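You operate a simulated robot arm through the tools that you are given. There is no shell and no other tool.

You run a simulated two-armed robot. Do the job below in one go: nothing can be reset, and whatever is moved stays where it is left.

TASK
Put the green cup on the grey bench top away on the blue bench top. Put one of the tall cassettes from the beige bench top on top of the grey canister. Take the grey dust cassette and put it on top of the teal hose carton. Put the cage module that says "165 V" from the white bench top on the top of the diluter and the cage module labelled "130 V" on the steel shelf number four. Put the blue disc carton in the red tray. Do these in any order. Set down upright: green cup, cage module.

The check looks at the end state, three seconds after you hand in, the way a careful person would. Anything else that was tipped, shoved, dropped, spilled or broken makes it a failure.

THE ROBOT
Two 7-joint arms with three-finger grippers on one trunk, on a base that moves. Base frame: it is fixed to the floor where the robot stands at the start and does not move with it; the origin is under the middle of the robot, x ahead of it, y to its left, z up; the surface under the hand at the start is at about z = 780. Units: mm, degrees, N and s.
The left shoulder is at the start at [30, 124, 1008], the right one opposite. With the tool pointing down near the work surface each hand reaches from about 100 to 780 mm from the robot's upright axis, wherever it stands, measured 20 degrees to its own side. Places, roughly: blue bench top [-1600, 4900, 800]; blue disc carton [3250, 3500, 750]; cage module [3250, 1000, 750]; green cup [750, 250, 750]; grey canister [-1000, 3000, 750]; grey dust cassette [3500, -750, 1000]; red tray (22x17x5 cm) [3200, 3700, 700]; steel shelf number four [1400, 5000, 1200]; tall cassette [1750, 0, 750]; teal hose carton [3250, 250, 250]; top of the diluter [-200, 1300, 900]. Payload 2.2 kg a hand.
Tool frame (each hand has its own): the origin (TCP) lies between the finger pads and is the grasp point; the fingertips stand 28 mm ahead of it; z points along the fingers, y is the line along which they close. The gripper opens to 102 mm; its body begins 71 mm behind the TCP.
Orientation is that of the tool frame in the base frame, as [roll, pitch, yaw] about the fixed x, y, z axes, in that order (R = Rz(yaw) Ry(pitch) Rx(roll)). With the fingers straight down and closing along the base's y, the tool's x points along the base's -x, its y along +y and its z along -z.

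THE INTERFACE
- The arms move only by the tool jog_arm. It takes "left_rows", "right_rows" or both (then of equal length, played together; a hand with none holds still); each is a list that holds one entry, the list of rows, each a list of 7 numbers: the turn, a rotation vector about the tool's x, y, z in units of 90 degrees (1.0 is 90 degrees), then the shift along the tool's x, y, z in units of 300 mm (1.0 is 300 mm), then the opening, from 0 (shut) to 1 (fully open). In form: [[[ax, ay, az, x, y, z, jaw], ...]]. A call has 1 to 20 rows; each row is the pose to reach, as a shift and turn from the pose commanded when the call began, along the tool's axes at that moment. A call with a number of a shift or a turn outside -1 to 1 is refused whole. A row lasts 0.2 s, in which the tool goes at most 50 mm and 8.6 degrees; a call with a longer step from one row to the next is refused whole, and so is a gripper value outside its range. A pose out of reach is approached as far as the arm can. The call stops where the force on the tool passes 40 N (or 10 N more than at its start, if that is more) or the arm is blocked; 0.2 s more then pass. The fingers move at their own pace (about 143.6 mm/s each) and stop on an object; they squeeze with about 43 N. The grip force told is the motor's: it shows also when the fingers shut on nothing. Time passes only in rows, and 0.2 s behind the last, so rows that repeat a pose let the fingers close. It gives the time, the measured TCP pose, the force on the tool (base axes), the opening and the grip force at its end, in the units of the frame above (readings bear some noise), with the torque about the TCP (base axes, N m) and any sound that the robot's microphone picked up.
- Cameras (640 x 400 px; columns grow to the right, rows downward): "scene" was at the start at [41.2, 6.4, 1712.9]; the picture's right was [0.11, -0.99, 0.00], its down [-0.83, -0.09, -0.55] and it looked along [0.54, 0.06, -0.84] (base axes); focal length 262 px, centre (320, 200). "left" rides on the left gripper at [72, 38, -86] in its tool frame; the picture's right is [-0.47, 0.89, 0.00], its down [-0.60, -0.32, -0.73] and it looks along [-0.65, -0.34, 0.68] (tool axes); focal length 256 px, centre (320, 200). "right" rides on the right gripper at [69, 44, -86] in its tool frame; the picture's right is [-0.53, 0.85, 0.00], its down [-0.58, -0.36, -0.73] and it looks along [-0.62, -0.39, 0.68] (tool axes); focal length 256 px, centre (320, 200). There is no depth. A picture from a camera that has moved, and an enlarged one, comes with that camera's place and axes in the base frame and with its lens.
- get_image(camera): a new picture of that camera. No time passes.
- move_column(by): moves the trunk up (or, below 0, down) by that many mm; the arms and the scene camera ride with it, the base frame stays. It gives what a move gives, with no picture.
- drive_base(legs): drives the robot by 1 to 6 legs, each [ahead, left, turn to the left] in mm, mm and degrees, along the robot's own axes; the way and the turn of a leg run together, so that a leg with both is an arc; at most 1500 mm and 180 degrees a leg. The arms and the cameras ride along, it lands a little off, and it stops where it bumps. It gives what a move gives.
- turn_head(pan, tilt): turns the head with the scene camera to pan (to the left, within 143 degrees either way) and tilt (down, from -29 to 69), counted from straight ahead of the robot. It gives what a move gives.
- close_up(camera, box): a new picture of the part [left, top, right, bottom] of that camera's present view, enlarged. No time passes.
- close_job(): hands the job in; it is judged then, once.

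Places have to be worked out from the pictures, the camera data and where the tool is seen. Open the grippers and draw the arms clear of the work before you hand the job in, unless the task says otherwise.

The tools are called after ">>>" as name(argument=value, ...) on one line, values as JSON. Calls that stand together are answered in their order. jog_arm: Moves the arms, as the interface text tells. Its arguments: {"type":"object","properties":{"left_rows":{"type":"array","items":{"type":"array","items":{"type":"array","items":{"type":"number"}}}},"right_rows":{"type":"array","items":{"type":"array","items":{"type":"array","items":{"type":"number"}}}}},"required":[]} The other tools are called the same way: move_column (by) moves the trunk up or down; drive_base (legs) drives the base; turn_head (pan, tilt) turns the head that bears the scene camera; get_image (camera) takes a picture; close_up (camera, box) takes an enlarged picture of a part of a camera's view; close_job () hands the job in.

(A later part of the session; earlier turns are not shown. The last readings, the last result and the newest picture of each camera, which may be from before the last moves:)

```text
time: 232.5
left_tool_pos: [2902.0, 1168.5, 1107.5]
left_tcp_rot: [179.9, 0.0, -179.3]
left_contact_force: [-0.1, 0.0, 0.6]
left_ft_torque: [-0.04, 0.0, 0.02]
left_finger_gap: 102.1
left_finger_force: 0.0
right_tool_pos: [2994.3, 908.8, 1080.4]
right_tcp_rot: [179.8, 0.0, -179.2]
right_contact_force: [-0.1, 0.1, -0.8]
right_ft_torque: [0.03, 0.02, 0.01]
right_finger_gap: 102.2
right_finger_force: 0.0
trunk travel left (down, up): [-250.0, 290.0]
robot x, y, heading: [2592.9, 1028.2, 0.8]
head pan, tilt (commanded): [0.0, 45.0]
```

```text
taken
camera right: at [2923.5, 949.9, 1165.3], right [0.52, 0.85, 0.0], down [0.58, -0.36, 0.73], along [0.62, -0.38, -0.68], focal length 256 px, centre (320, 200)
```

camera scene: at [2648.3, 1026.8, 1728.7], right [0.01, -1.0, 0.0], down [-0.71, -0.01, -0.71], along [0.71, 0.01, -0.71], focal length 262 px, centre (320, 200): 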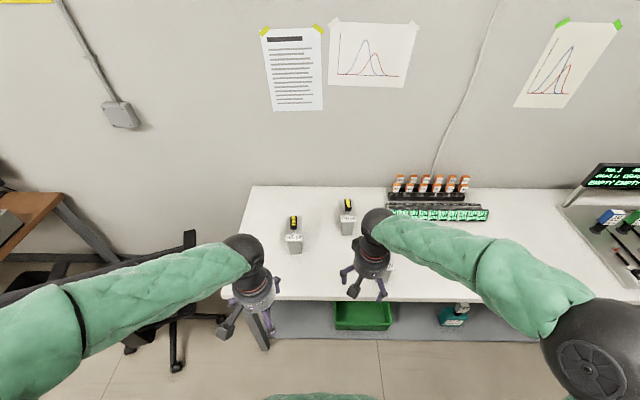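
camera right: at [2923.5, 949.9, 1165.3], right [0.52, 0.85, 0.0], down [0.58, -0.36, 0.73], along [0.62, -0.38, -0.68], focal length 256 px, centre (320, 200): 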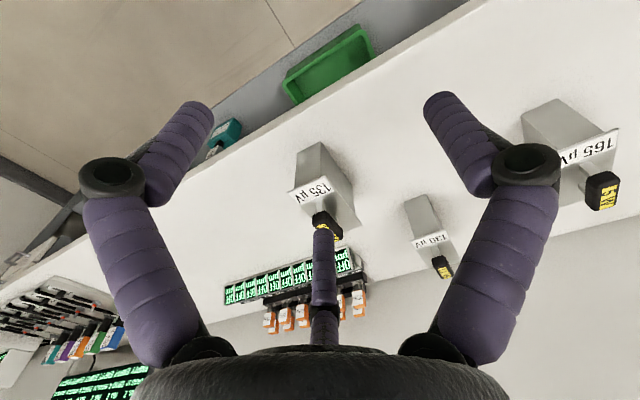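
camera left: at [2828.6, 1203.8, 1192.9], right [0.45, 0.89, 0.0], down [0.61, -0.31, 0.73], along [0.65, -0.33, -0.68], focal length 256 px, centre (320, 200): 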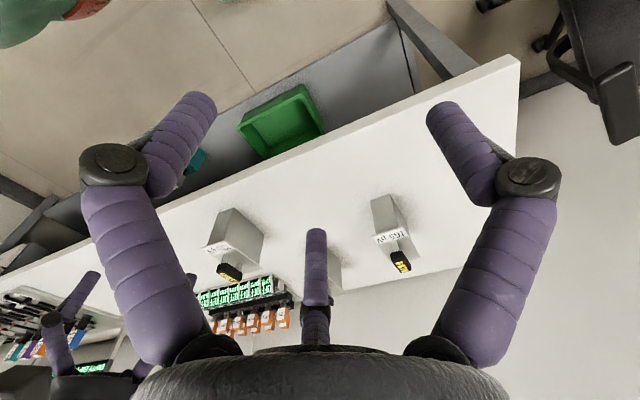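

I'll zoom in on the modules from several cameras to get their shape and position.

>>> close_up(camera="scene", box=[270, 180, 370, 260])

>>> close_up(camera="left", box=[350, 170, 450, 290])

>>> close_up(camera="right", box=[380, 170, 480, 290])

>>> close_up(camera="right", box=[500, 80, 640, 230])

```text
5.00 times, centred on (320, 220) of scene
camera zoom: at [2648.3, 1026.8, 1728.7], right [0.01, -1.0, 0.0], down [-0.71, -0.01, -0.71], along [0.71, 0.01, -0.71], focal length 1313 px, centre (320, 100)
```

zoom: 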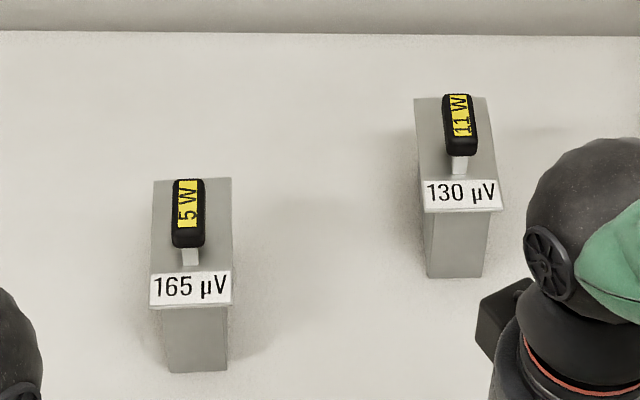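

```text
3.33 times, centred on (400, 230) of left
camera zoom: at [2828.6, 1203.8, 1192.9], right [0.45, 0.89, 0.0], down [0.61, -0.31, 0.73], along [0.65, -0.33, -0.68], focal length 853 px, centre (53, 100)
```

zoom: 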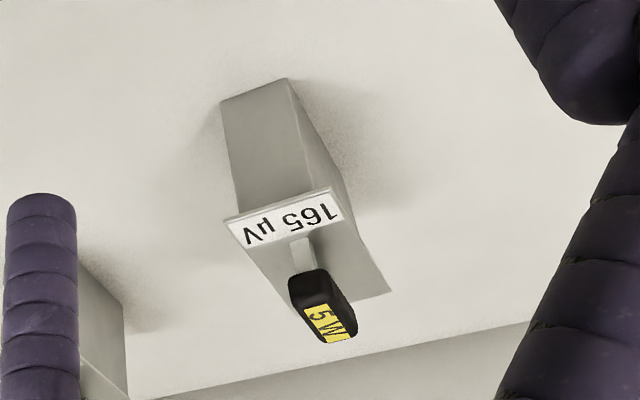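

```text
3.33 times, centred on (430, 230) of right
camera zoom: at [2923.5, 949.9, 1165.3], right [0.52, 0.85, 0.0], down [0.58, -0.36, 0.73], along [0.62, -0.38, -0.68], focal length 853 px, centre (-47, 100)
```

zoom: 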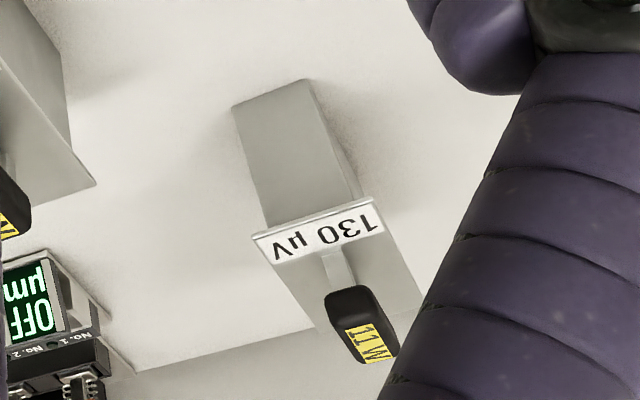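

```text
2.67 times, centred on (570, 155) of right
camera zoom: at [2923.5, 949.9, 1165.3], right [0.52, 0.85, 0.0], down [0.58, -0.36, 0.73], along [0.62, -0.38, -0.68], focal length 683 px, centre (-347, 320)
```

zoom: 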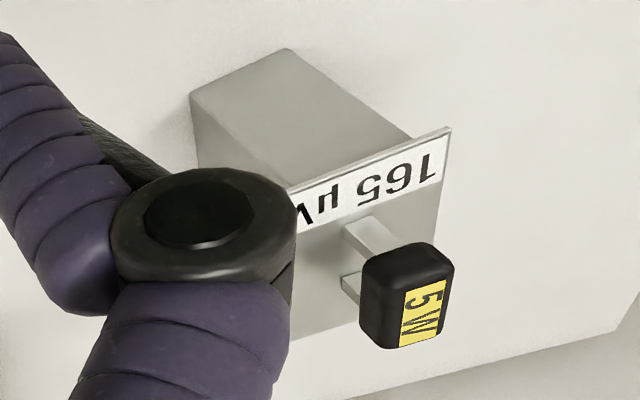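

White bench top is at z≈804. Each module is 136 mm tall with a bar handle (53×26×19 mm, top z≈940) running front to back: 165's bar centre is [3320, 1140] and 130's is [3421, 920]. Shelf four has limited headroom, so the right hand will take 130 with a flat 60° tilt; the left takes 165 straight down. I'll prepare both hand orientations above the bench.

>>> jog_arm(left_rows=[[[0, 0, -0.0714, -0.0714, -0.0068, 0, 1], [0, 0, -0.1429, -0.1429, -0.0136, 0, 1], [0, 0, -0.2143, -0.2143, -0.0204, 0, 1], [0, 0, -0.2857, -0.2857, -0.0271, 0, 1], [0, 0, -0.3571, -0.3571, -0.0339, 0, 1], [0, 0, -0.4286, -0.4286, -0.0407, 0, 1], [0, 0, -0.5, -0.5, -0.0475, 0, 1], [0, 0, -0.5714, -0.5714, -0.0543, 0, 1], [0, 0, -0.6429, -0.6429, -0.0611, 0, 1], [0, 0, -0.7143, -0.7143, -0.0679, 0, 1], [0, 0, -0.7857, -0.7857, -0.0746, 0, 1], [0, 0, -0.8571, -0.8571, -0.0814, 0, 1], [0, 0, -0.9286, -0.9286, -0.0882, 0, 1], [0, 0, -1, -1, -0.095, 0, 1], [0, 0, -1, -1, -0.095, 0, 1]]], right_rows=[[[-0.0371, -0.0371, 0.0642, -0.0466, 0.0014, -0.0024, 1], [-0.0742, -0.0742, 0.1285, -0.0933, 0.0029, -0.0047, 1], [-0.1113, -0.1113, 0.1927, -0.1399, 0.0043, -0.0071, 1], [-0.1483, -0.1483, 0.2569, -0.1866, 0.0057, -0.0094, 1], [-0.1854, -0.1854, 0.3212, -0.2332, 0.0071, -0.0118, 1], [-0.2225, -0.2225, 0.3854, -0.2799, 0.0086, -0.0141, 1], [-0.2596, -0.2596, 0.4497, -0.3265, 0.01, -0.0165, 1], [-0.2967, -0.2967, 0.5139, -0.3731, 0.0114, -0.0189, 1], [-0.3338, -0.3338, 0.5781, -0.4198, 0.0129, -0.0212, 1], [-0.3709, -0.3709, 0.6424, -0.4664, 0.0143, -0.0236, 1], [-0.4079, -0.4079, 0.7066, -0.5131, 0.0157, -0.0259, 1], [-0.445, -0.445, 0.7708, -0.5597, 0.0171, -0.0283, 1], [-0.4821, -0.4821, 0.8351, -0.6064, 0.0186, -0.0306, 1], [-0.5192, -0.5192, 0.8993, -0.653, 0.02, -0.033, 1], [-0.5192, -0.5192, 0.8993, -0.653, 0.02, -0.033, 1]]])

>>> get_image(camera="scene")

```text
time: 235.7
left_tool_pos: [3200.5, 1142.8, 1109.2]
left_tcp_rot: [179.9, 0.0, -89.3]
left_contact_force: [-0.2, 0.1, 1.0]
left_ft_torque: [-0.02, 0.0, -0.01]
left_finger_gap: 102.0
left_finger_force: 0.0
right_tool_pos: [3201.4, 910.5, 1127.2]
right_tcp_rot: [121.4, 0.1, 91.2]
right_contact_force: [-0.1, -0.3, 0.0]
right_ft_torque: [0.01, 0.01, 0.01]
right_finger_gap: 102.3
right_finger_force: 0.1
right hand out of reach, approached as far as the arm can: row 13, 14, 15
trunk travel left (down, up): [-250.0, 290.0]
robot x, y, heading: [2590.2, 1027.0, 0.7]
head pan, tilt (commanded): [0.0, 45.0]
```

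```text
taken
camera scene: at [2646.0, 1026.8, 1728.8], right [0.01, -1.0, 0.0], down [-0.71, -0.01, -0.71], along [0.71, 0.01, -0.71], focal length 262 px, centre (320, 200)
```

scene: 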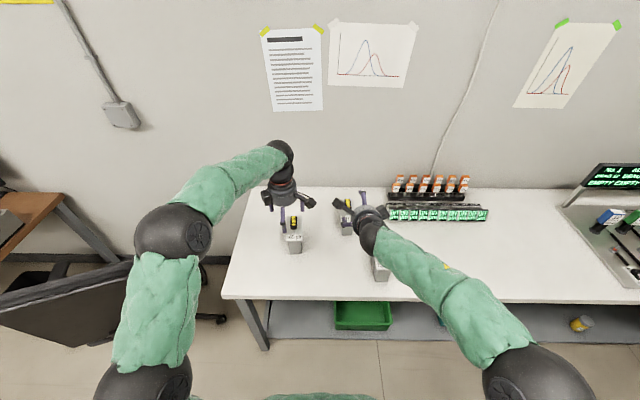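

Both orientations are nearly exact (the right has 58.6° of tilt). I'll drive ahead 125 mm so both hands come near their modules.

>>> drive_base(legs=[[125, 0, -0.7]])

>>> get_image(camera="left")

>>> get_image(camera="right")

>>> get_image(camera="scene")

```text
time: 237.0
left_tool_pos: [3333.5, 1133.3, 1106.0]
left_tcp_rot: [179.9, 0.0, -90.2]
left_contact_force: [0.0, 0.0, -1.6]
left_ft_torque: [-0.03, 0.06, 0.0]
left_finger_gap: 102.1
left_finger_force: 0.2
right_tool_pos: [3331.3, 900.5, 1125.3]
right_tcp_rot: [121.6, -0.1, 90.3]
right_contact_force: [0.3, 0.6, -0.6]
right_ft_torque: [-0.03, 0.02, -0.02]
right_finger_gap: 102.0
right_finger_force: 0.1
trunk travel left (down, up): [-250.0, 290.0]
robot x, y, heading: [2728.1, 1028.1, 0.1]
head pan, tilt (commanded): [0.0, 45.0]
```

```text
taken
camera left: at [3294.3, 1060.5, 1192.6], right [-0.88, 0.47, 0.0], down [0.32, 0.6, 0.73], along [0.34, 0.65, -0.68], focal length 256 px, centre (320, 200)
```

left: 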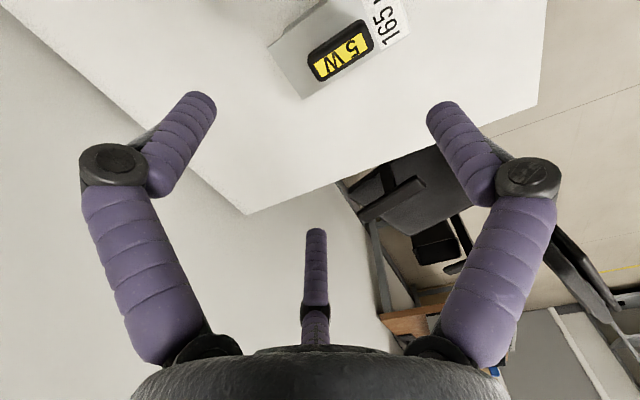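

```text
taken
camera right: at [3279.3, 967.1, 1206.7], right [0.45, -0.53, 0.72], down [-0.81, -0.58, 0.07], along [0.38, -0.62, -0.69], focal length 256 px, centre (320, 200)
```

right: 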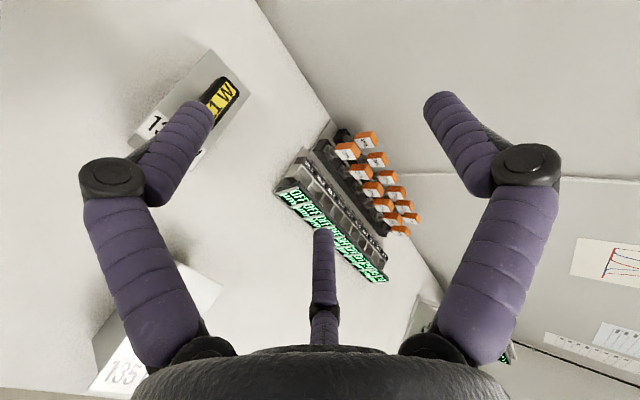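

```text
taken
camera scene: at [2779.2, 1026.6, 1728.6], right [0.0, -1.0, 0.0], down [-0.71, 0.0, -0.71], along [0.71, 0.0, -0.71], focal length 262 px, centre (320, 200)
```

scene: 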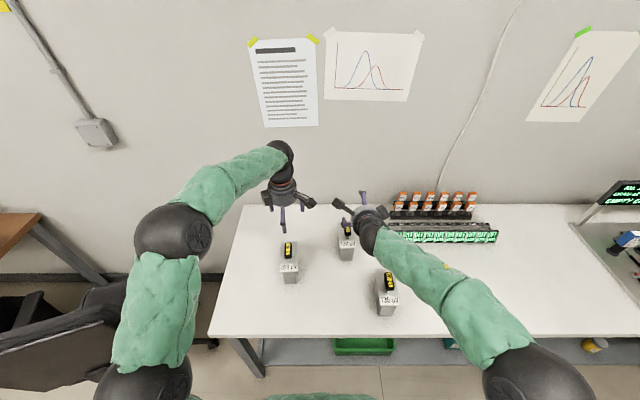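

The 165 bar reads about [3315, 1139] here. I'll centre the left hand (offset 10 mm toward its single finger) and go down to just above the bar.

>>> jog_arm(left_rows=[[[0, 0, 0, -0.0207, 0.0917, 0.1, 1], [0, 0, 0, -0.0207, 0.0917, 0.2, 1], [0, 0, 0, -0.0207, 0.0917, 0.3, 1], [0, 0, 0, -0.0207, 0.0917, 0.387, 1], [0, 0, 0, -0.0207, 0.0917, 0.387, 1]]])

>>> get_image(camera="left")

```text
time: 238.2
left_tool_pos: [3303.6, 1138.8, 989.9]
left_tcp_rot: [180.0, -0.1, -90.2]
left_contact_force: [0.2, -0.3, -0.1]
left_ft_torque: [-0.01, -0.01, 0.02]
left_finger_gap: 101.9
left_finger_force: 0.1
right_tool_pos: [3329.1, 900.5, 1126.8]
right_tcp_rot: [121.5, 0.1, 90.2]
right_contact_force: [-0.2, -0.2, 0.6]
right_ft_torque: [0.0, -0.05, 0.0]
right_finger_gap: 101.9
right_finger_force: 0.1
trunk travel left (down, up): [-250.0, 290.0]
robot x, y, heading: [2720.6, 1031.9, -0.2]
head pan, tilt (commanded): [0.0, 45.0]
```

```text
taken
camera left: at [3264.4, 1064.9, 1075.9], right [-0.88, 0.47, 0.0], down [0.32, 0.6, 0.73], along [0.34, 0.65, -0.68], focal length 256 px, centre (320, 200)
```

left: 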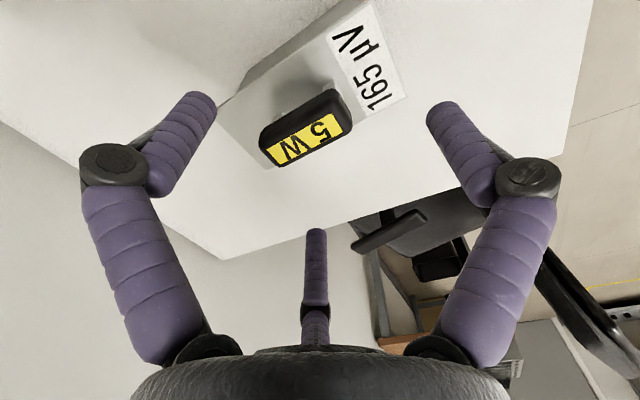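

The bar centre is at [3314, 1140], in line with the hand. The top plate is near z≈901, so I'll descend only to TCP 938 (fingertips at 910) and close on the bar.

>>> jog_arm(left_rows=[[[0, 0, 0, -0.006, 0, 0.06, 1], [0, 0, 0, -0.006, 0, 0.12, 1], [0, 0, 0, -0.006, 0, 0.173, 1], [0, 0, 0, -0.006, 0, 0.173, 0.8], [0, 0, 0, -0.006, 0, 0.173, 0.6], [0, 0, 0, -0.006, 0, 0.173, 0.4], [0, 0, 0, -0.006, 0, 0.173, 0.2], [0, 0, 0, -0.006, 0, 0.173, 0.05], [0, 0, 0, -0.006, 0, 0.173, 0.0], [0, 0, 0, -0.006, 0, 0.173, 0.0], [0, 0, 0, -0.006, 0, 0.173, 0.0]]])

>>> get_image(camera="left")

```text
time: 240.6
left_tool_pos: [3303.9, 1141.8, 939.1]
left_tcp_rot: [-180.0, 0.0, -90.2]
left_contact_force: [0.0, -0.3, 0.6]
left_ft_torque: [0.0, -0.04, 0.02]
left_finger_gap: 31.1
left_finger_force: 43.2
right_tool_pos: [3329.1, 900.2, 1125.4]
right_tcp_rot: [121.5, 0.1, 90.4]
right_contact_force: [-0.4, -0.2, -0.1]
right_ft_torque: [0.0, 0.04, -0.03]
right_finger_gap: 101.7
right_finger_force: 0.1
trunk travel left (down, up): [-250.0, 290.0]
robot x, y, heading: [2725.2, 1027.7, -0.3]
head pan, tilt (commanded): [0.0, 45.0]
```

```text
taken
camera left: at [3264.2, 1068.6, 1024.0], right [-0.88, 0.47, 0.0], down [0.32, 0.6, 0.73], along [0.34, 0.65, -0.68], focal length 256 px, centre (320, 200)
```

left: 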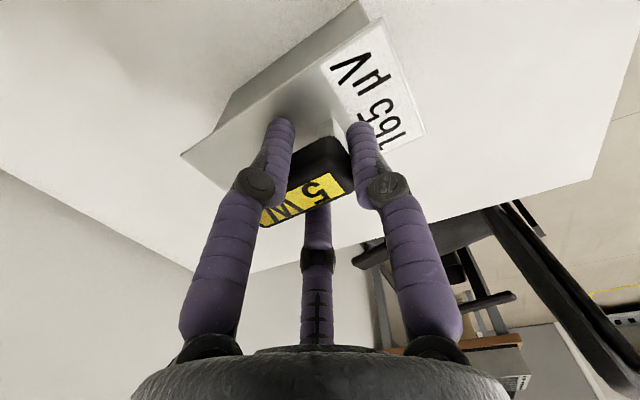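

Gripped at gap 31 with 43 N, as predicted. I'll lift 40 mm slowly and check that it hangs straight.

>>> jog_arm(left_rows=[[[0, 0, 0, 0, 0, -0.03, 0], [0, 0, 0, 0, 0, -0.06, 0], [0, 0, 0, 0, 0, -0.1, 0], [0, 0, 0, 0, 0, -0.14, 0], [0, 0, 0, 0, 0, -0.14, 0]]])

>>> get_image(camera="left")

>>> close_up(camera="scene", box=[220, 170, 420, 330])

```text
time: 241.8
left_tool_pos: [3304.6, 1141.4, 980.0]
left_tcp_rot: [179.9, 0.0, -90.2]
left_contact_force: [0.7, -0.5, -3.7]
left_ft_torque: [0.01, 0.05, -0.01]
left_finger_gap: 31.1
left_finger_force: 42.9
right_tool_pos: [3330.2, 900.5, 1126.3]
right_tcp_rot: [121.5, 0.1, 90.3]
right_contact_force: [-0.1, 0.1, -0.8]
right_ft_torque: [0.02, -0.01, 0.01]
right_finger_gap: 101.9
right_finger_force: 0.0
trunk travel left (down, up): [-250.0, 290.0]
robot x, y, heading: [2723.4, 1027.6, -0.0]
head pan, tilt (commanded): [0.0, 45.0]
```

```text
taken
camera left: at [3265.2, 1067.8, 1066.5], right [-0.88, 0.47, 0.0], down [0.32, 0.6, 0.73], along [0.34, 0.65, -0.68], focal length 256 px, centre (320, 200)
```

left: 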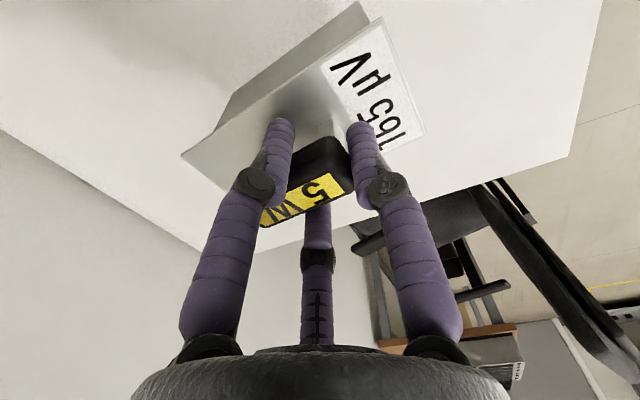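

```text
2.50 times, centred on (320, 250) of scene
camera zoom: at [2777.3, 1026.8, 1728.7], right [0.0, -1.0, 0.0], down [-0.71, 0.0, -0.71], along [0.71, 0.0, -0.71], focal length 656 px, centre (320, 75)
```

zoom: 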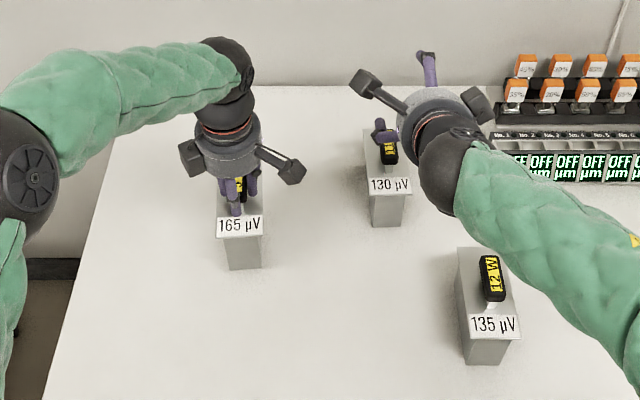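

165 is light (about 0.4 kg) and hangs straight. I'll raise it clear to z≈1090 and bring the right hand to its pre-approach point behind and above 130's bar.

>>> jog_arm(left_rows=[[[0, 0, 0, 0, 0, -0.1, 0], [0, 0, 0, 0, 0, -0.2, 0], [0, 0, 0, 0, 0, -0.3, 0], [0, 0, 0, 0, 0, -0.367, 0], [0, 0, 0, 0, 0, -0.367, 0]]], right_rows=[[[0, 0, 0, 0.015, -0.09, 0.01, 0.9], [0, 0, 0, 0.03, -0.18, 0.02, 0.8], [0, 0, 0, 0.045, -0.27, 0.03, 0.7], [0, 0, 0, 0.06, -0.356, 0.041, 0.7], [0, 0, 0, 0.06, -0.356, 0.041, 0.7]]])

>>> get_image(camera="right")

>>> close_up(camera="scene", box=[220, 170, 420, 330])

```text
time: 243.0
left_tool_pos: [3301.8, 1141.1, 1092.3]
left_tcp_rot: [179.9, 0.1, -90.1]
left_contact_force: [1.4, -0.4, -3.8]
left_ft_torque: [0.0, 0.04, -0.01]
left_finger_gap: 30.8
left_finger_force: 43.1
right_tool_pos: [3309.4, 897.8, 1099.4]
right_tcp_rot: [124.6, 0.2, 91.1]
right_contact_force: [0.0, -0.3, -0.8]
right_ft_torque: [0.0, -0.03, 0.02]
right_finger_gap: 71.3
right_finger_force: 0.1
right hand out of reach, approached as far as the arm can: row 1, 2, 3, 4, 5
trunk travel left (down, up): [-250.0, 290.0]
robot x, y, heading: [2722.0, 1027.3, -0.2]
head pan, tilt (commanded): [0.0, 45.0]
```

```text
taken
camera right: at [3260.7, 963.3, 1183.2], right [0.49, -0.52, 0.7], down [-0.8, -0.59, 0.12], along [0.35, -0.61, -0.71], focal length 256 px, centre (320, 200)
```

right: 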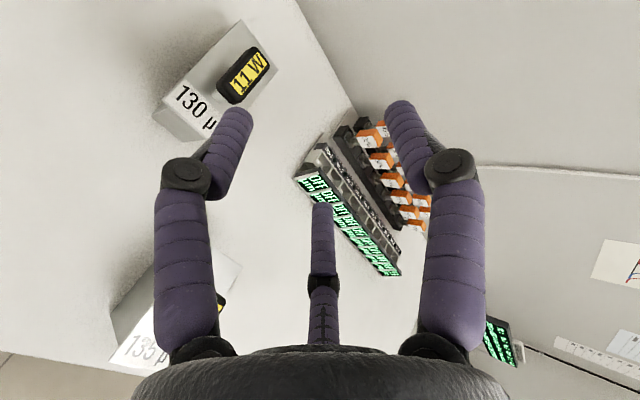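

```text
2.50 times, centred on (320, 250) of scene
camera zoom: at [2777.5, 1026.6, 1728.7], right [0.0, -1.0, 0.0], down [-0.71, 0.0, -0.71], along [0.71, 0.0, -0.71], focal length 656 px, centre (320, 75)
```

zoom: 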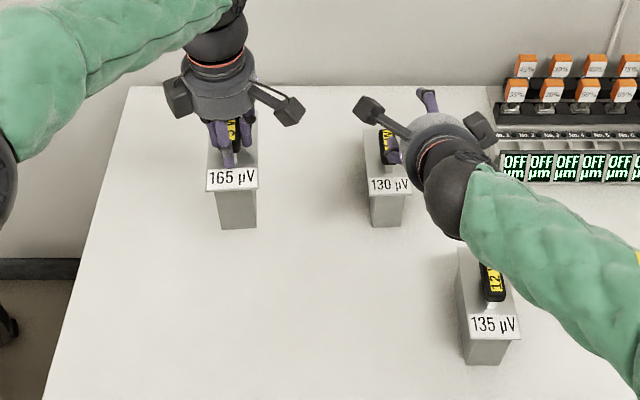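

The right arm is too folded here. I'll back the base off 130 mm so it can extend, with both hands staying above everything.

>>> drive_base(legs=[[-130, 0, 0]])

```text
time: 244.3
left_tool_pos: [3171.0, 1143.0, 1094.0]
left_tcp_rot: [-179.9, 0.0, -90.0]
left_contact_force: [-0.9, -0.2, -3.1]
left_ft_torque: [0.0, 0.02, 0.01]
left_finger_gap: 31.0
left_finger_force: 42.6
right_tool_pos: [3179.5, 898.4, 1100.5]
right_tcp_rot: [124.3, 0.1, 91.1]
right_contact_force: [-0.6, -0.7, 0.7]
right_ft_torque: [-0.01, -0.03, -0.02]
right_finger_gap: 71.4
right_finger_force: 0.1
trunk travel left (down, up): [-250.0, 290.0]
robot x, y, heading: [2592.3, 1027.0, 0.2]
head pan, tilt (commanded): [0.0, 45.0]
```

>>> jog_arm(right_rows=[[[0, 0, 0, 0.013, 0.006, 0.107, 0.7], [0, 0, 0, 0.027, 0.013, 0.214, 0.7], [0, 0, 0, 0.04, 0.019, 0.32, 0.7], [0, 0, 0, 0.0537, 0.0257, 0.4277, 0.7], [0, 0, 0, 0.0537, 0.0257, 0.4277, 0.7]]])

>>> get_image(camera="right")

>>> close_up(camera="scene", box=[260, 150, 440, 290])

```text
time: 245.5
left_tool_pos: [3172.4, 1142.4, 1092.8]
left_tcp_rot: [180.0, 0.0, -90.0]
left_contact_force: [-0.6, 0.3, -3.7]
left_ft_torque: [0.03, 0.03, 0.03]
left_finger_gap: 30.9
left_finger_force: 42.5
right_tool_pos: [3289.6, 914.2, 1035.3]
right_tcp_rot: [124.4, 0.2, 91.1]
right_contact_force: [0.2, -0.1, 0.6]
right_ft_torque: [0.05, -0.02, 0.01]
right_finger_gap: 71.3
right_finger_force: 0.1
trunk travel left (down, up): [-250.0, 290.0]
robot x, y, heading: [2596.0, 1028.5, -0.0]
head pan, tilt (commanded): [0.0, 45.0]
```

```text
taken
camera right: at [3240.8, 980.9, 1119.4], right [0.49, -0.52, 0.7], down [-0.8, -0.59, 0.11], along [0.35, -0.61, -0.71], focal length 256 px, centre (320, 200)
```

right: 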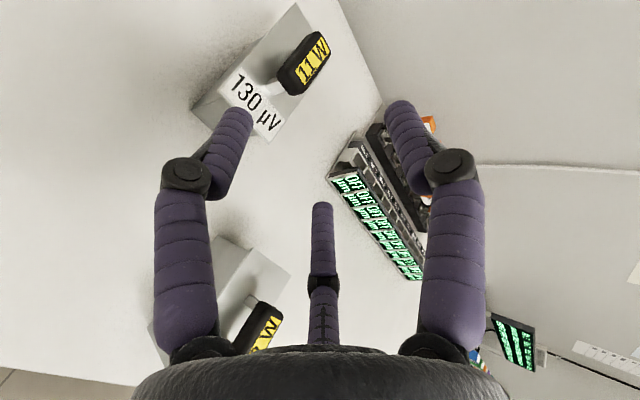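

```text
2.86 times, centred on (350, 220) of scene
camera zoom: at [2646.8, 1026.9, 1728.8], right [0.0, -1.0, 0.0], down [-0.71, 0.0, -0.71], along [0.71, 0.0, -0.71], focal length 750 px, centre (234, 143)
```

zoom: 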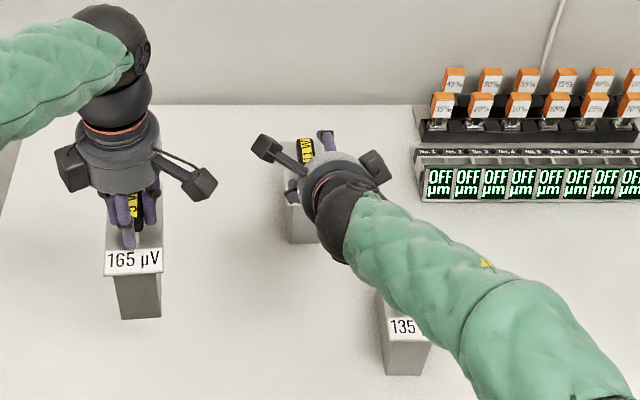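

The bar centre is refined to [3412, 922]. I'll advance along the tool axis to the grip point, stopping 40 mm short for a check.

>>> jog_arm(right_rows=[[[0, 0, 0, 0.005, -0.003, 0.1, 0.7], [0, 0, 0, 0.01, -0.006, 0.2, 0.7], [0, 0, 0, 0.0183, -0.0107, 0.3, 0.7], [0, 0, 0, 0.0183, -0.0107, 0.354, 0.7], [0, 0, 0, 0.0183, -0.0107, 0.354, 0.7]]])

>>> get_image(camera="right")

```text
time: 246.7
left_tool_pos: [3172.6, 1141.6, 1093.3]
left_tcp_rot: [-180.0, -0.1, -90.1]
left_contact_force: [-0.1, -0.1, -3.8]
left_ft_torque: [0.01, 0.08, 0.0]
left_finger_gap: 31.0
left_finger_force: 43.3
right_tool_pos: [3373.8, 923.1, 971.7]
right_tcp_rot: [124.4, 0.2, 91.1]
right_contact_force: [0.6, -0.3, 0.4]
right_ft_torque: [0.0, -0.04, 0.0]
right_finger_gap: 71.5
right_finger_force: 0.0
trunk travel left (down, up): [-250.0, 290.0]
robot x, y, heading: [2593.4, 1027.9, 0.2]
head pan, tilt (commanded): [0.0, 45.0]
```

```text
taken
camera right: at [3325.6, 989.1, 1055.5], right [0.49, -0.52, 0.7], down [-0.8, -0.59, 0.12], along [0.35, -0.61, -0.71], focal length 256 px, centre (320, 200)
```

right: 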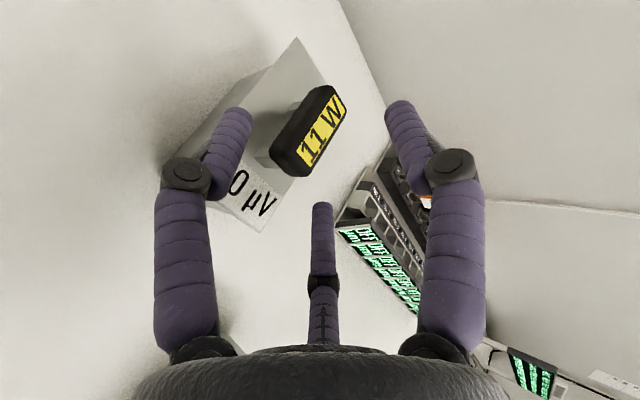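

Aligned: the bar centre reads [3413, 920]. I'll advance the last 41 mm and close.

>>> jog_arm(right_rows=[[[0, 0, 0, -0.009, 0.0067, 0.07, 0.7], [0, 0, 0, -0.009, 0.0067, 0.1377, 0.7], [0, 0, 0, -0.009, 0.0067, 0.1377, 0.7], [0, 0, 0, -0.009, 0.0067, 0.1377, 0.5], [0, 0, 0, -0.009, 0.0067, 0.1377, 0.3], [0, 0, 0, -0.009, 0.0067, 0.1377, 0.15], [0, 0, 0, -0.009, 0.0067, 0.1377, 0.0], [0, 0, 0, -0.009, 0.0067, 0.1377, 0.0], [0, 0, 0, -0.009, 0.0067, 0.1377, 0.0], [0, 0, 0, -0.009, 0.0067, 0.1377, 0.0]]])

>>> get_image(camera="right")

>>> close_up(camera="scene", box=[300, 150, 400, 240])

```text
time: 248.9
left_tool_pos: [3173.4, 1141.4, 1092.2]
left_tcp_rot: [179.9, 0.0, -90.1]
left_contact_force: [0.6, 0.6, -3.6]
left_ft_torque: [-0.02, 0.07, -0.02]
left_finger_gap: 31.0
left_finger_force: 43.7
right_tool_pos: [3409.7, 921.8, 947.9]
right_tcp_rot: [124.5, 0.3, 91.2]
right_contact_force: [0.2, 0.1, -2.0]
right_ft_torque: [0.08, 0.01, 0.06]
right_finger_gap: 30.9
right_finger_force: 42.4
trunk travel left (down, up): [-250.0, 290.0]
robot x, y, heading: [2593.4, 1028.9, -0.2]
head pan, tilt (commanded): [0.0, 45.0]
```

```text
taken
camera right: at [3360.7, 988.5, 1033.2], right [0.49, -0.52, 0.7], down [-0.8, -0.59, 0.12], along [0.35, -0.61, -0.71], focal length 256 px, centre (320, 200)
```

right: 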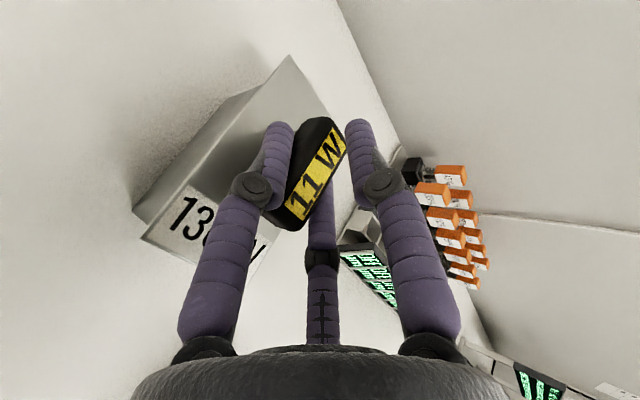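

```text
4.44 times, centred on (350, 195) of scene
camera zoom: at [2647.9, 1027.0, 1728.7], right [0.0, -1.0, 0.0], down [-0.71, 0.0, -0.71], along [0.71, 0.0, -0.71], focal length 1167 px, centre (187, 222)
```

zoom: 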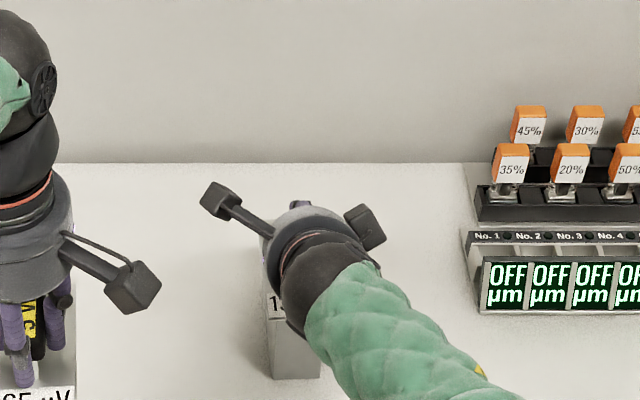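

Gripped at gap 30.9. I'll lift 40 mm straight up and verify it stays level.

>>> jog_arm(right_rows=[[[0, 0, 0, 0, 0.0275, -0.0188, 0], [0, 0, 0, 0, 0.055, -0.0377, 0], [0, 0, 0, 0, 0.0825, -0.0565, 0], [0, 0, 0, 0, 0.11, -0.0753, 0], [0, 0, 0, 0, 0.11, -0.0753, 0]]])

>>> get_image(camera="right")

>>> close_up(camera="scene", box=[300, 150, 400, 240])

```text
time: 250.1
left_tool_pos: [3172.5, 1142.1, 1091.8]
left_tcp_rot: [179.9, 0.0, -90.1]
left_contact_force: [0.5, -0.2, -3.3]
left_ft_torque: [-0.01, 0.05, 0.02]
left_finger_gap: 30.6
left_finger_force: 43.0
right_tool_pos: [3409.7, 921.0, 988.3]
right_tcp_rot: [124.5, 0.2, 91.1]
right_contact_force: [-0.5, -1.0, -3.6]
right_ft_torque: [-0.02, 0.01, 0.02]
right_finger_gap: 30.9
right_finger_force: 42.5
trunk travel left (down, up): [-250.0, 290.0]
robot x, y, heading: [2593.9, 1028.4, -0.1]
head pan, tilt (commanded): [0.0, 45.0]
```

```text
taken
camera right: at [3361.1, 988.2, 1072.0], right [0.49, -0.52, 0.7], down [-0.8, -0.59, 0.12], along [0.35, -0.61, -0.71], focal length 256 px, centre (320, 200)
```

right: 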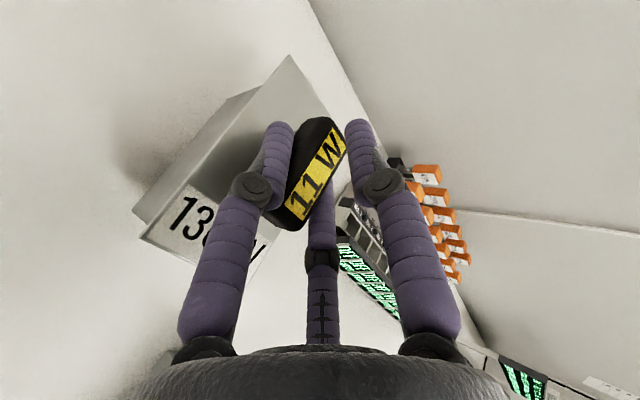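

```text
4.44 times, centred on (350, 195) of scene
camera zoom: at [2648.2, 1027.0, 1728.7], right [0.0, -1.0, 0.0], down [-0.71, 0.0, -0.71], along [0.71, 0.0, -0.71], focal length 1167 px, centre (187, 222)
```

zoom: 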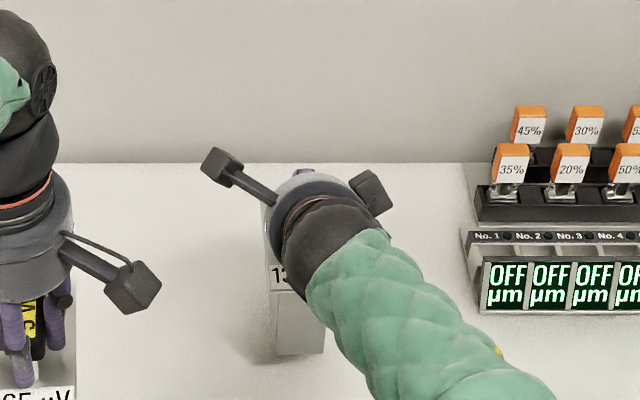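

Level and secure. I'll raise 130 to match, pull the right hand in a bit, and back straight off the bench.

>>> jog_arm(right_rows=[[[0, 0, 0, 0, 0.1, -0.068, 0], [0, 0, 0, 0, 0.2, -0.136, 0], [0, 0, 0, 0, 0.29, -0.2, 0], [0, 0, 0, 0, 0.29, -0.2, 0]]])

>>> drive_base(legs=[[-425, 0, 0]])

>>> turn_head(pan=45, tilt=35)

>>> get_image(camera="scene")

```text
time: 251.1
left_tool_pos: [3174.3, 1141.5, 1091.4]
left_tcp_rot: [180.0, -0.1, -90.2]
left_contact_force: [-0.5, -0.8, -3.8]
left_ft_torque: [0.03, 0.06, -0.01]
left_finger_gap: 30.8
left_finger_force: 43.1
right_tool_pos: [3410.2, 923.8, 1092.6]
right_tcp_rot: [124.6, 0.1, 91.1]
right_contact_force: [0.5, -0.2, -3.6]
right_ft_torque: [0.0, 0.05, 0.03]
right_finger_gap: 30.7
right_finger_force: 42.6
trunk travel left (down, up): [-250.0, 290.0]
robot x, y, heading: [2594.7, 1027.7, -0.4]
head pan, tilt (commanded): [0.0, 45.0]
```

```text
time: 253.7
left_tool_pos: [2738.2, 1138.6, 1091.4]
left_tcp_rot: [-180.0, 0.1, -90.5]
left_contact_force: [-0.4, -0.2, -2.8]
left_ft_torque: [0.01, 0.06, -0.02]
left_finger_gap: 30.9
left_finger_force: 43.4
right_tool_pos: [2973.7, 920.3, 1092.5]
right_tcp_rot: [124.7, 0.2, 90.8]
right_contact_force: [-1.1, 0.3, -3.4]
right_ft_torque: [-0.03, 0.05, 0.01]
right_finger_gap: 31.2
right_finger_force: 43.0
trunk travel left (down, up): [-250.0, 290.0]
robot x, y, heading: [2160.1, 1029.7, -0.7]
head pan, tilt (commanded): [0.0, 45.0]
```

```text
time: 254.8
left_tool_pos: [2738.8, 1139.6, 1093.1]
left_tcp_rot: [180.0, 0.0, -90.5]
left_contact_force: [0.2, -0.5, -4.4]
left_ft_torque: [0.01, 0.05, -0.02]
left_finger_gap: 30.5
left_finger_force: 42.7
right_tool_pos: [2973.7, 919.8, 1090.7]
right_tcp_rot: [124.5, 0.2, 90.7]
right_contact_force: [0.9, 0.6, -4.4]
right_ft_torque: [0.03, 0.0, 0.0]
right_finger_gap: 30.7
right_finger_force: 42.4
trunk travel left (down, up): [-250.0, 290.0]
robot x, y, heading: [2157.1, 1029.8, -0.7]
head pan, tilt (commanded): [45.0, 35.0]
```

```text
taken
camera scene: at [2194.2, 1091.1, 1743.5], right [0.7, -0.71, 0.0], down [-0.41, -0.4, -0.82], along [0.58, 0.57, -0.57], focal length 262 px, centre (320, 200)
```

scene: 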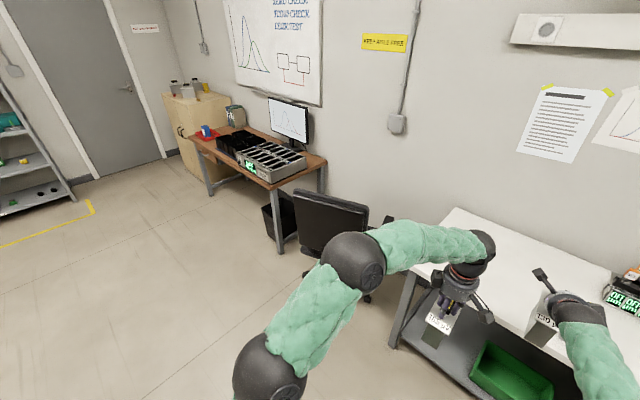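

The chair back (up to z≈1000, nearest x≈2900) lies along the way out. I'll raise the trunk 200 mm so both modules pass well above it, pull the right hand in, then turn left and drive up the aisle.

>>> move_column(by=200)

>>> jog_arm(right_rows=[[[0, 0, 0, 0, -0.08, -0.115, 0], [0, 0, 0, 0, -0.16, -0.23, 0], [0, 0, 0, 0, -0.24, -0.345, 0], [0, 0, 0, 0, -0.28, -0.4, 0], [0, 0, 0, 0, -0.28, -0.4, 0]]])

>>> drive_base(legs=[[0, 0, 90.7]])

>>> turn_head(pan=10, tilt=25)

>>> get_image(camera="scene")

```text
time: 257.0
left_tool_pos: [2738.5, 1139.2, 1290.9]
left_tcp_rot: [179.9, 0.0, -90.5]
left_contact_force: [0.5, 0.7, -4.1]
left_ft_torque: [0.0, 0.03, -0.01]
left_finger_gap: 30.5
left_finger_force: 43.0
right_tool_pos: [2974.2, 920.0, 1291.5]
right_tcp_rot: [124.5, 0.2, 90.7]
right_contact_force: [0.4, 0.2, -3.0]
right_ft_torque: [-0.01, -0.02, -0.02]
right_finger_gap: 30.6
right_finger_force: 42.9
trunk travel left (down, up): [-450.0, 90.0]
robot x, y, heading: [2155.1, 1031.2, -0.4]
head pan, tilt (commanded): [45.0, 35.0]
```

```text
time: 258.2
left_tool_pos: [2739.3, 1139.5, 1292.2]
left_tcp_rot: [179.8, 0.0, -90.4]
left_contact_force: [-0.3, -1.0, -4.0]
left_ft_torque: [0.01, 0.08, 0.0]
left_finger_gap: 30.1
left_finger_force: 43.4
right_tool_pos: [2829.2, 919.6, 1289.6]
right_tcp_rot: [124.6, 0.3, 90.8]
right_contact_force: [0.2, 0.1, -3.7]
right_ft_torque: [-0.02, 0.02, 0.0]
right_finger_gap: 30.9
right_finger_force: 43.5
trunk travel left (down, up): [-450.0, 90.0]
robot x, y, heading: [2158.6, 1032.0, -0.5]
head pan, tilt (commanded): [45.0, 35.0]
```

```text
time: 262.6
left_tool_pos: [2014.5, 1602.6, 1291.9]
left_tcp_rot: [179.9, 0.1, 2.9]
left_contact_force: [-1.1, 0.7, -4.1]
left_ft_torque: [-0.06, -0.01, -0.03]
left_finger_gap: 30.4
left_finger_force: 42.9
right_tool_pos: [2231.0, 1705.9, 1289.4]
right_tcp_rot: [124.5, 0.2, -175.9]
right_contact_force: [0.3, 0.1, -4.0]
right_ft_torque: [-0.04, 0.03, -0.01]
right_finger_gap: 30.7
right_finger_force: 42.9
trunk travel left (down, up): [-450.0, 90.0]
robot x, y, heading: [2159.3, 1035.2, 93.1]
head pan, tilt (commanded): [45.0, 35.0]
```

```text
time: 263.6
left_tool_pos: [2015.4, 1602.4, 1292.3]
left_tcp_rot: [179.9, 0.0, 2.9]
left_contact_force: [-0.5, 0.4, -3.2]
left_ft_torque: [-0.07, 0.0, -0.01]
left_finger_gap: 30.4
left_finger_force: 42.9
right_tool_pos: [2230.2, 1704.5, 1289.6]
right_tcp_rot: [124.6, 0.1, -175.8]
right_contact_force: [0.4, -0.8, -4.2]
right_ft_torque: [-0.06, -0.02, 0.01]
right_finger_gap: 30.7
right_finger_force: 42.7
trunk travel left (down, up): [-450.0, 90.0]
robot x, y, heading: [2163.2, 1031.2, 92.7]
head pan, tilt (commanded): [10.0, 25.0]
```

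```text
taken
camera scene: at [2140.6, 1090.3, 1959.2], right [0.97, 0.22, 0.0], down [0.09, -0.41, -0.91], along [-0.2, 0.88, -0.42], focal length 262 px, centre (320, 200)
```

scene: 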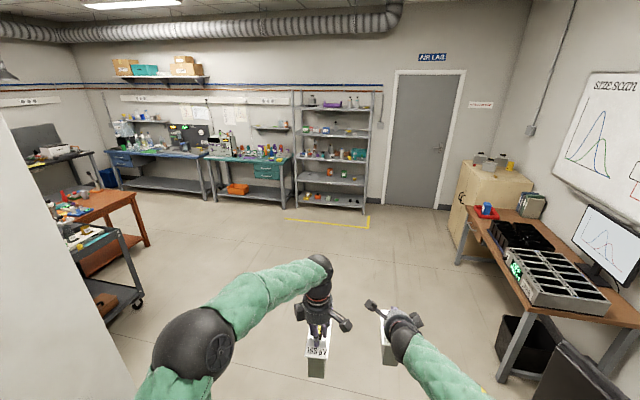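

I have a clear view ahead. I'll drive up the aisle and then diagonally left toward the steel shelf.

>>> drive_base(legs=[[0, 0, -2.8], [1450, 0, 0], [1150, 760, 0]])

>>> turn_head(pan=0, tilt=25)

>>> get_image(camera="scene")

```text
time: 277.5
left_tool_pos: [1291.6, 4185.9, 1292.1]
left_tcp_rot: [179.9, 0.0, 0.1]
left_contact_force: [0.1, -0.8, -4.2]
left_ft_torque: [-0.06, -0.03, -0.03]
left_finger_gap: 30.3
left_finger_force: 42.6
right_tool_pos: [1512.0, 4277.0, 1289.4]
right_tcp_rot: [124.6, 0.2, -178.6]
right_contact_force: [-0.5, 0.0, -3.3]
right_ft_torque: [-0.05, 0.0, 0.02]
right_finger_gap: 30.6
right_finger_force: 42.3
trunk travel left (down, up): [-450.0, 90.0]
robot x, y, heading: [1410.6, 3608.2, 90.5]
head pan, tilt (commanded): [10.0, 25.0]
```

```text
time: 278.2
left_tool_pos: [1291.9, 4184.6, 1291.9]
left_tcp_rot: [179.9, 0.0, 0.1]
left_contact_force: [0.1, -0.4, -4.3]
left_ft_torque: [-0.06, 0.0, 0.02]
left_finger_gap: 30.3
left_finger_force: 43.0
right_tool_pos: [1511.0, 4277.8, 1289.8]
right_tcp_rot: [124.6, 0.2, -178.6]
right_contact_force: [-0.4, 0.2, -3.9]
right_ft_torque: [-0.05, -0.01, 0.04]
right_finger_gap: 30.8
right_finger_force: 42.9
trunk travel left (down, up): [-450.0, 90.0]
robot x, y, heading: [1405.3, 3608.7, 90.0]
head pan, tilt (commanded): [0.0, 25.0]
```

```text
taken
camera scene: at [1408.7, 3668.5, 1959.2], right [1.0, 0.0, 0.0], down [0.0, -0.42, -0.91], along [0.0, 0.91, -0.42], focal length 262 px, centre (320, 200)
```

scene: 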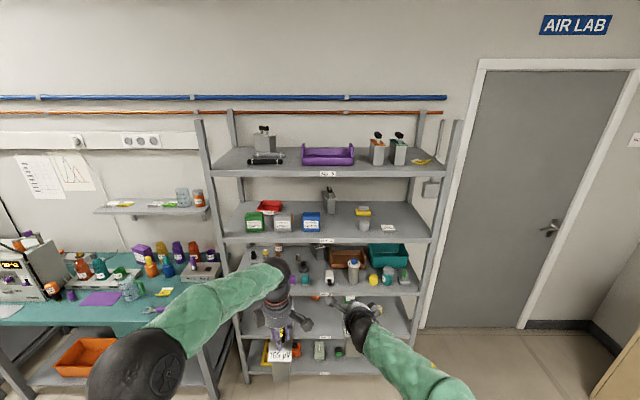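

I'm facing the steel shelf. I'll zoom in on shelf No. 4 and its neighbours.

>>> close_up(camera="scene", box=[200, 100, 470, 270])

>>> close_up(camera="scene", box=[300, 170, 440, 260])

```text
2.35 times, centred on (335, 185) of scene
camera zoom: at [1408.7, 3668.5, 1959.2], right [1.0, 0.0, 0.0], down [0.0, -0.42, -0.91], along [0.0, 0.91, -0.42], focal length 618 px, centre (285, 235)
```

zoom: 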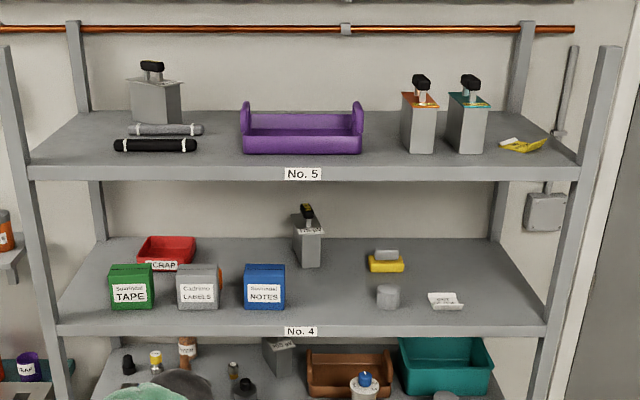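

```text
4.44 times, centred on (370, 215) of scene
camera zoom: at [1408.7, 3668.5, 1959.2], right [1.0, 0.0, 0.0], down [0.0, -0.42, -0.91], along [0.0, 0.91, -0.42], focal length 1167 px, centre (98, 133)
```

zoom: 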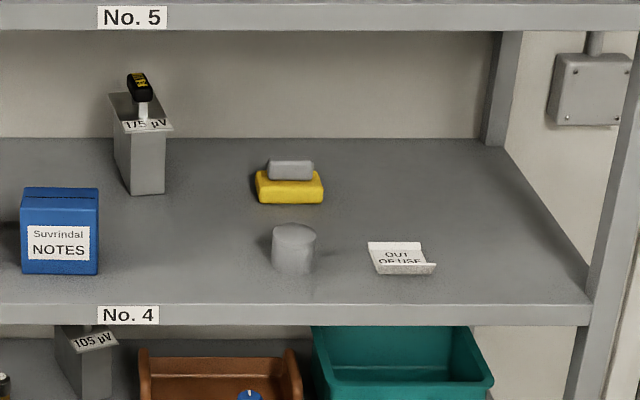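

Shelf No. 4's front edge is at about y≈4801 with its top at z≈1218, and the shelf-5 lip underside is at about 1550. The other modules here are labelled in µV too, which confirms my choice. The free spot is centred near [1513, 4885], between the NOTES box and the grey roll. I'll raise the trunk fully, pull the left hand back, and extend the right.

>>> move_column(by=90)

>>> jog_arm(left_rows=[[[0, 0, 0, 0, 0.08, 0, 0], [0, 0, 0, 0, 0.17, 0, 0], [0, 0, 0, 0, 0.26, 0, 0], [0, 0, 0, 0, 0.333, 0, 0], [0, 0, 0, 0, 0.333, 0, 0]]], right_rows=[[[0, 0, 0, 0, 0.06, 0.09, 0], [0, 0, 0, 0, 0.12, 0.18, 0], [0, 0, 0, 0, 0.18, 0.27, 0], [0, 0, 0, 0, 0.247, 0.36, 0], [0, 0, 0, 0, 0.247, 0.36, 0]]])

>>> get_image(camera="scene")

```text
time: 279.5
left_tool_pos: [1292.3, 4184.9, 1380.8]
left_tcp_rot: [179.9, 0.0, 0.2]
left_contact_force: [0.3, -0.4, -3.7]
left_ft_torque: [-0.06, 0.03, 0.0]
left_finger_gap: 30.6
left_finger_force: 43.5
right_tool_pos: [1512.1, 4277.3, 1378.1]
right_tcp_rot: [124.7, 0.2, -178.7]
right_contact_force: [-0.2, 0.5, -4.3]
right_ft_torque: [-0.01, 0.04, -0.01]
right_finger_gap: 30.9
right_finger_force: 42.6
trunk travel left (down, up): [-540.0, 0.0]
robot x, y, heading: [1408.7, 3607.8, 90.1]
head pan, tilt (commanded): [0.0, 25.0]
```

```text
time: 280.7
left_tool_pos: [1293.1, 4082.9, 1381.7]
left_tcp_rot: [179.9, 0.0, 0.2]
left_contact_force: [0.4, -0.6, -4.8]
left_ft_torque: [-0.07, 0.01, -0.01]
left_finger_gap: 30.3
left_finger_force: 43.1
right_tool_pos: [1510.6, 4407.8, 1378.2]
right_tcp_rot: [124.5, 0.1, -178.6]
right_contact_force: [0.8, -0.5, -3.4]
right_ft_torque: [-0.01, 0.02, -0.01]
right_finger_gap: 30.7
right_finger_force: 43.8
trunk travel left (down, up): [-540.0, 0.0]
robot x, y, heading: [1409.7, 3606.0, 90.2]
head pan, tilt (commanded): [0.0, 25.0]
```

```text
taken
camera scene: at [1409.3, 3667.6, 2049.3], right [1.0, 0.0, 0.0], down [0.0, -0.42, -0.91], along [0.0, 0.91, -0.42], focal length 262 px, centre (320, 200)
```

scene: 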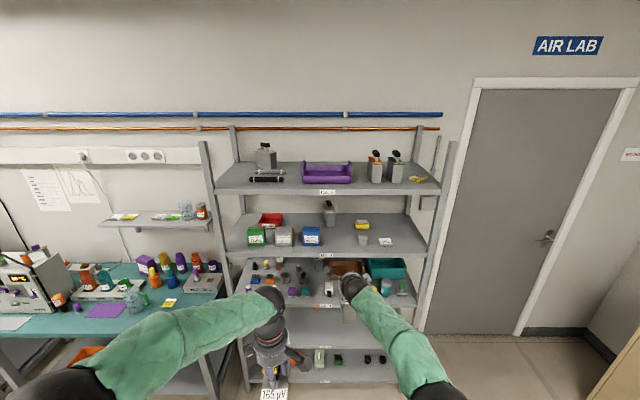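

>>> close_up(camera="scene", box=[290, 175, 430, 285])

>>> get_image(camera="right")

```text
3.64 times, centred on (360, 230) of scene
camera zoom: at [1409.3, 3667.6, 2049.3], right [1.0, 0.0, 0.0], down [0.0, -0.42, -0.91], along [0.0, 0.91, -0.42], focal length 955 px, centre (174, 91)
```

zoom: 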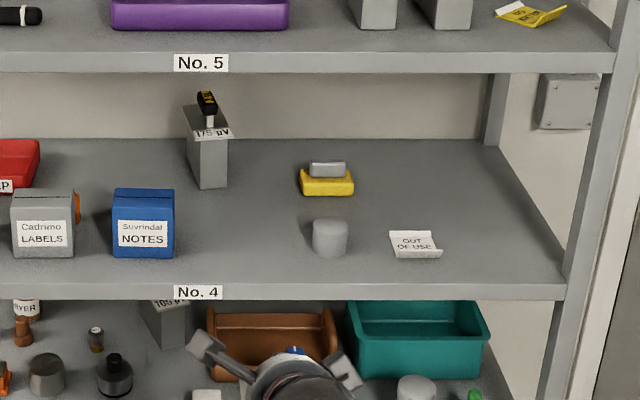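

```text
taken
camera right: at [1441.6, 4358.0, 1462.3], right [0.52, 0.49, 0.7], down [0.6, -0.79, 0.12], along [0.61, 0.36, -0.71], focal length 256 px, centre (320, 200)
```

right: 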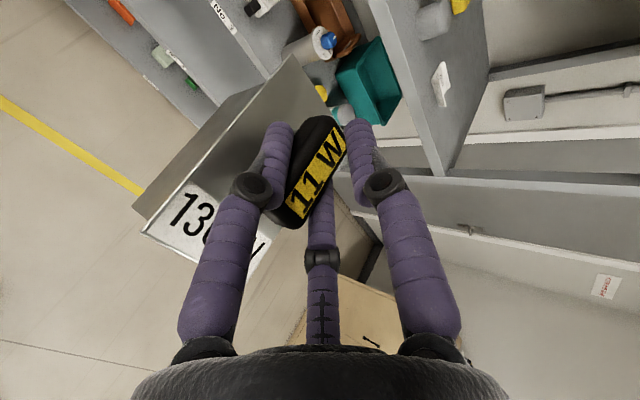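

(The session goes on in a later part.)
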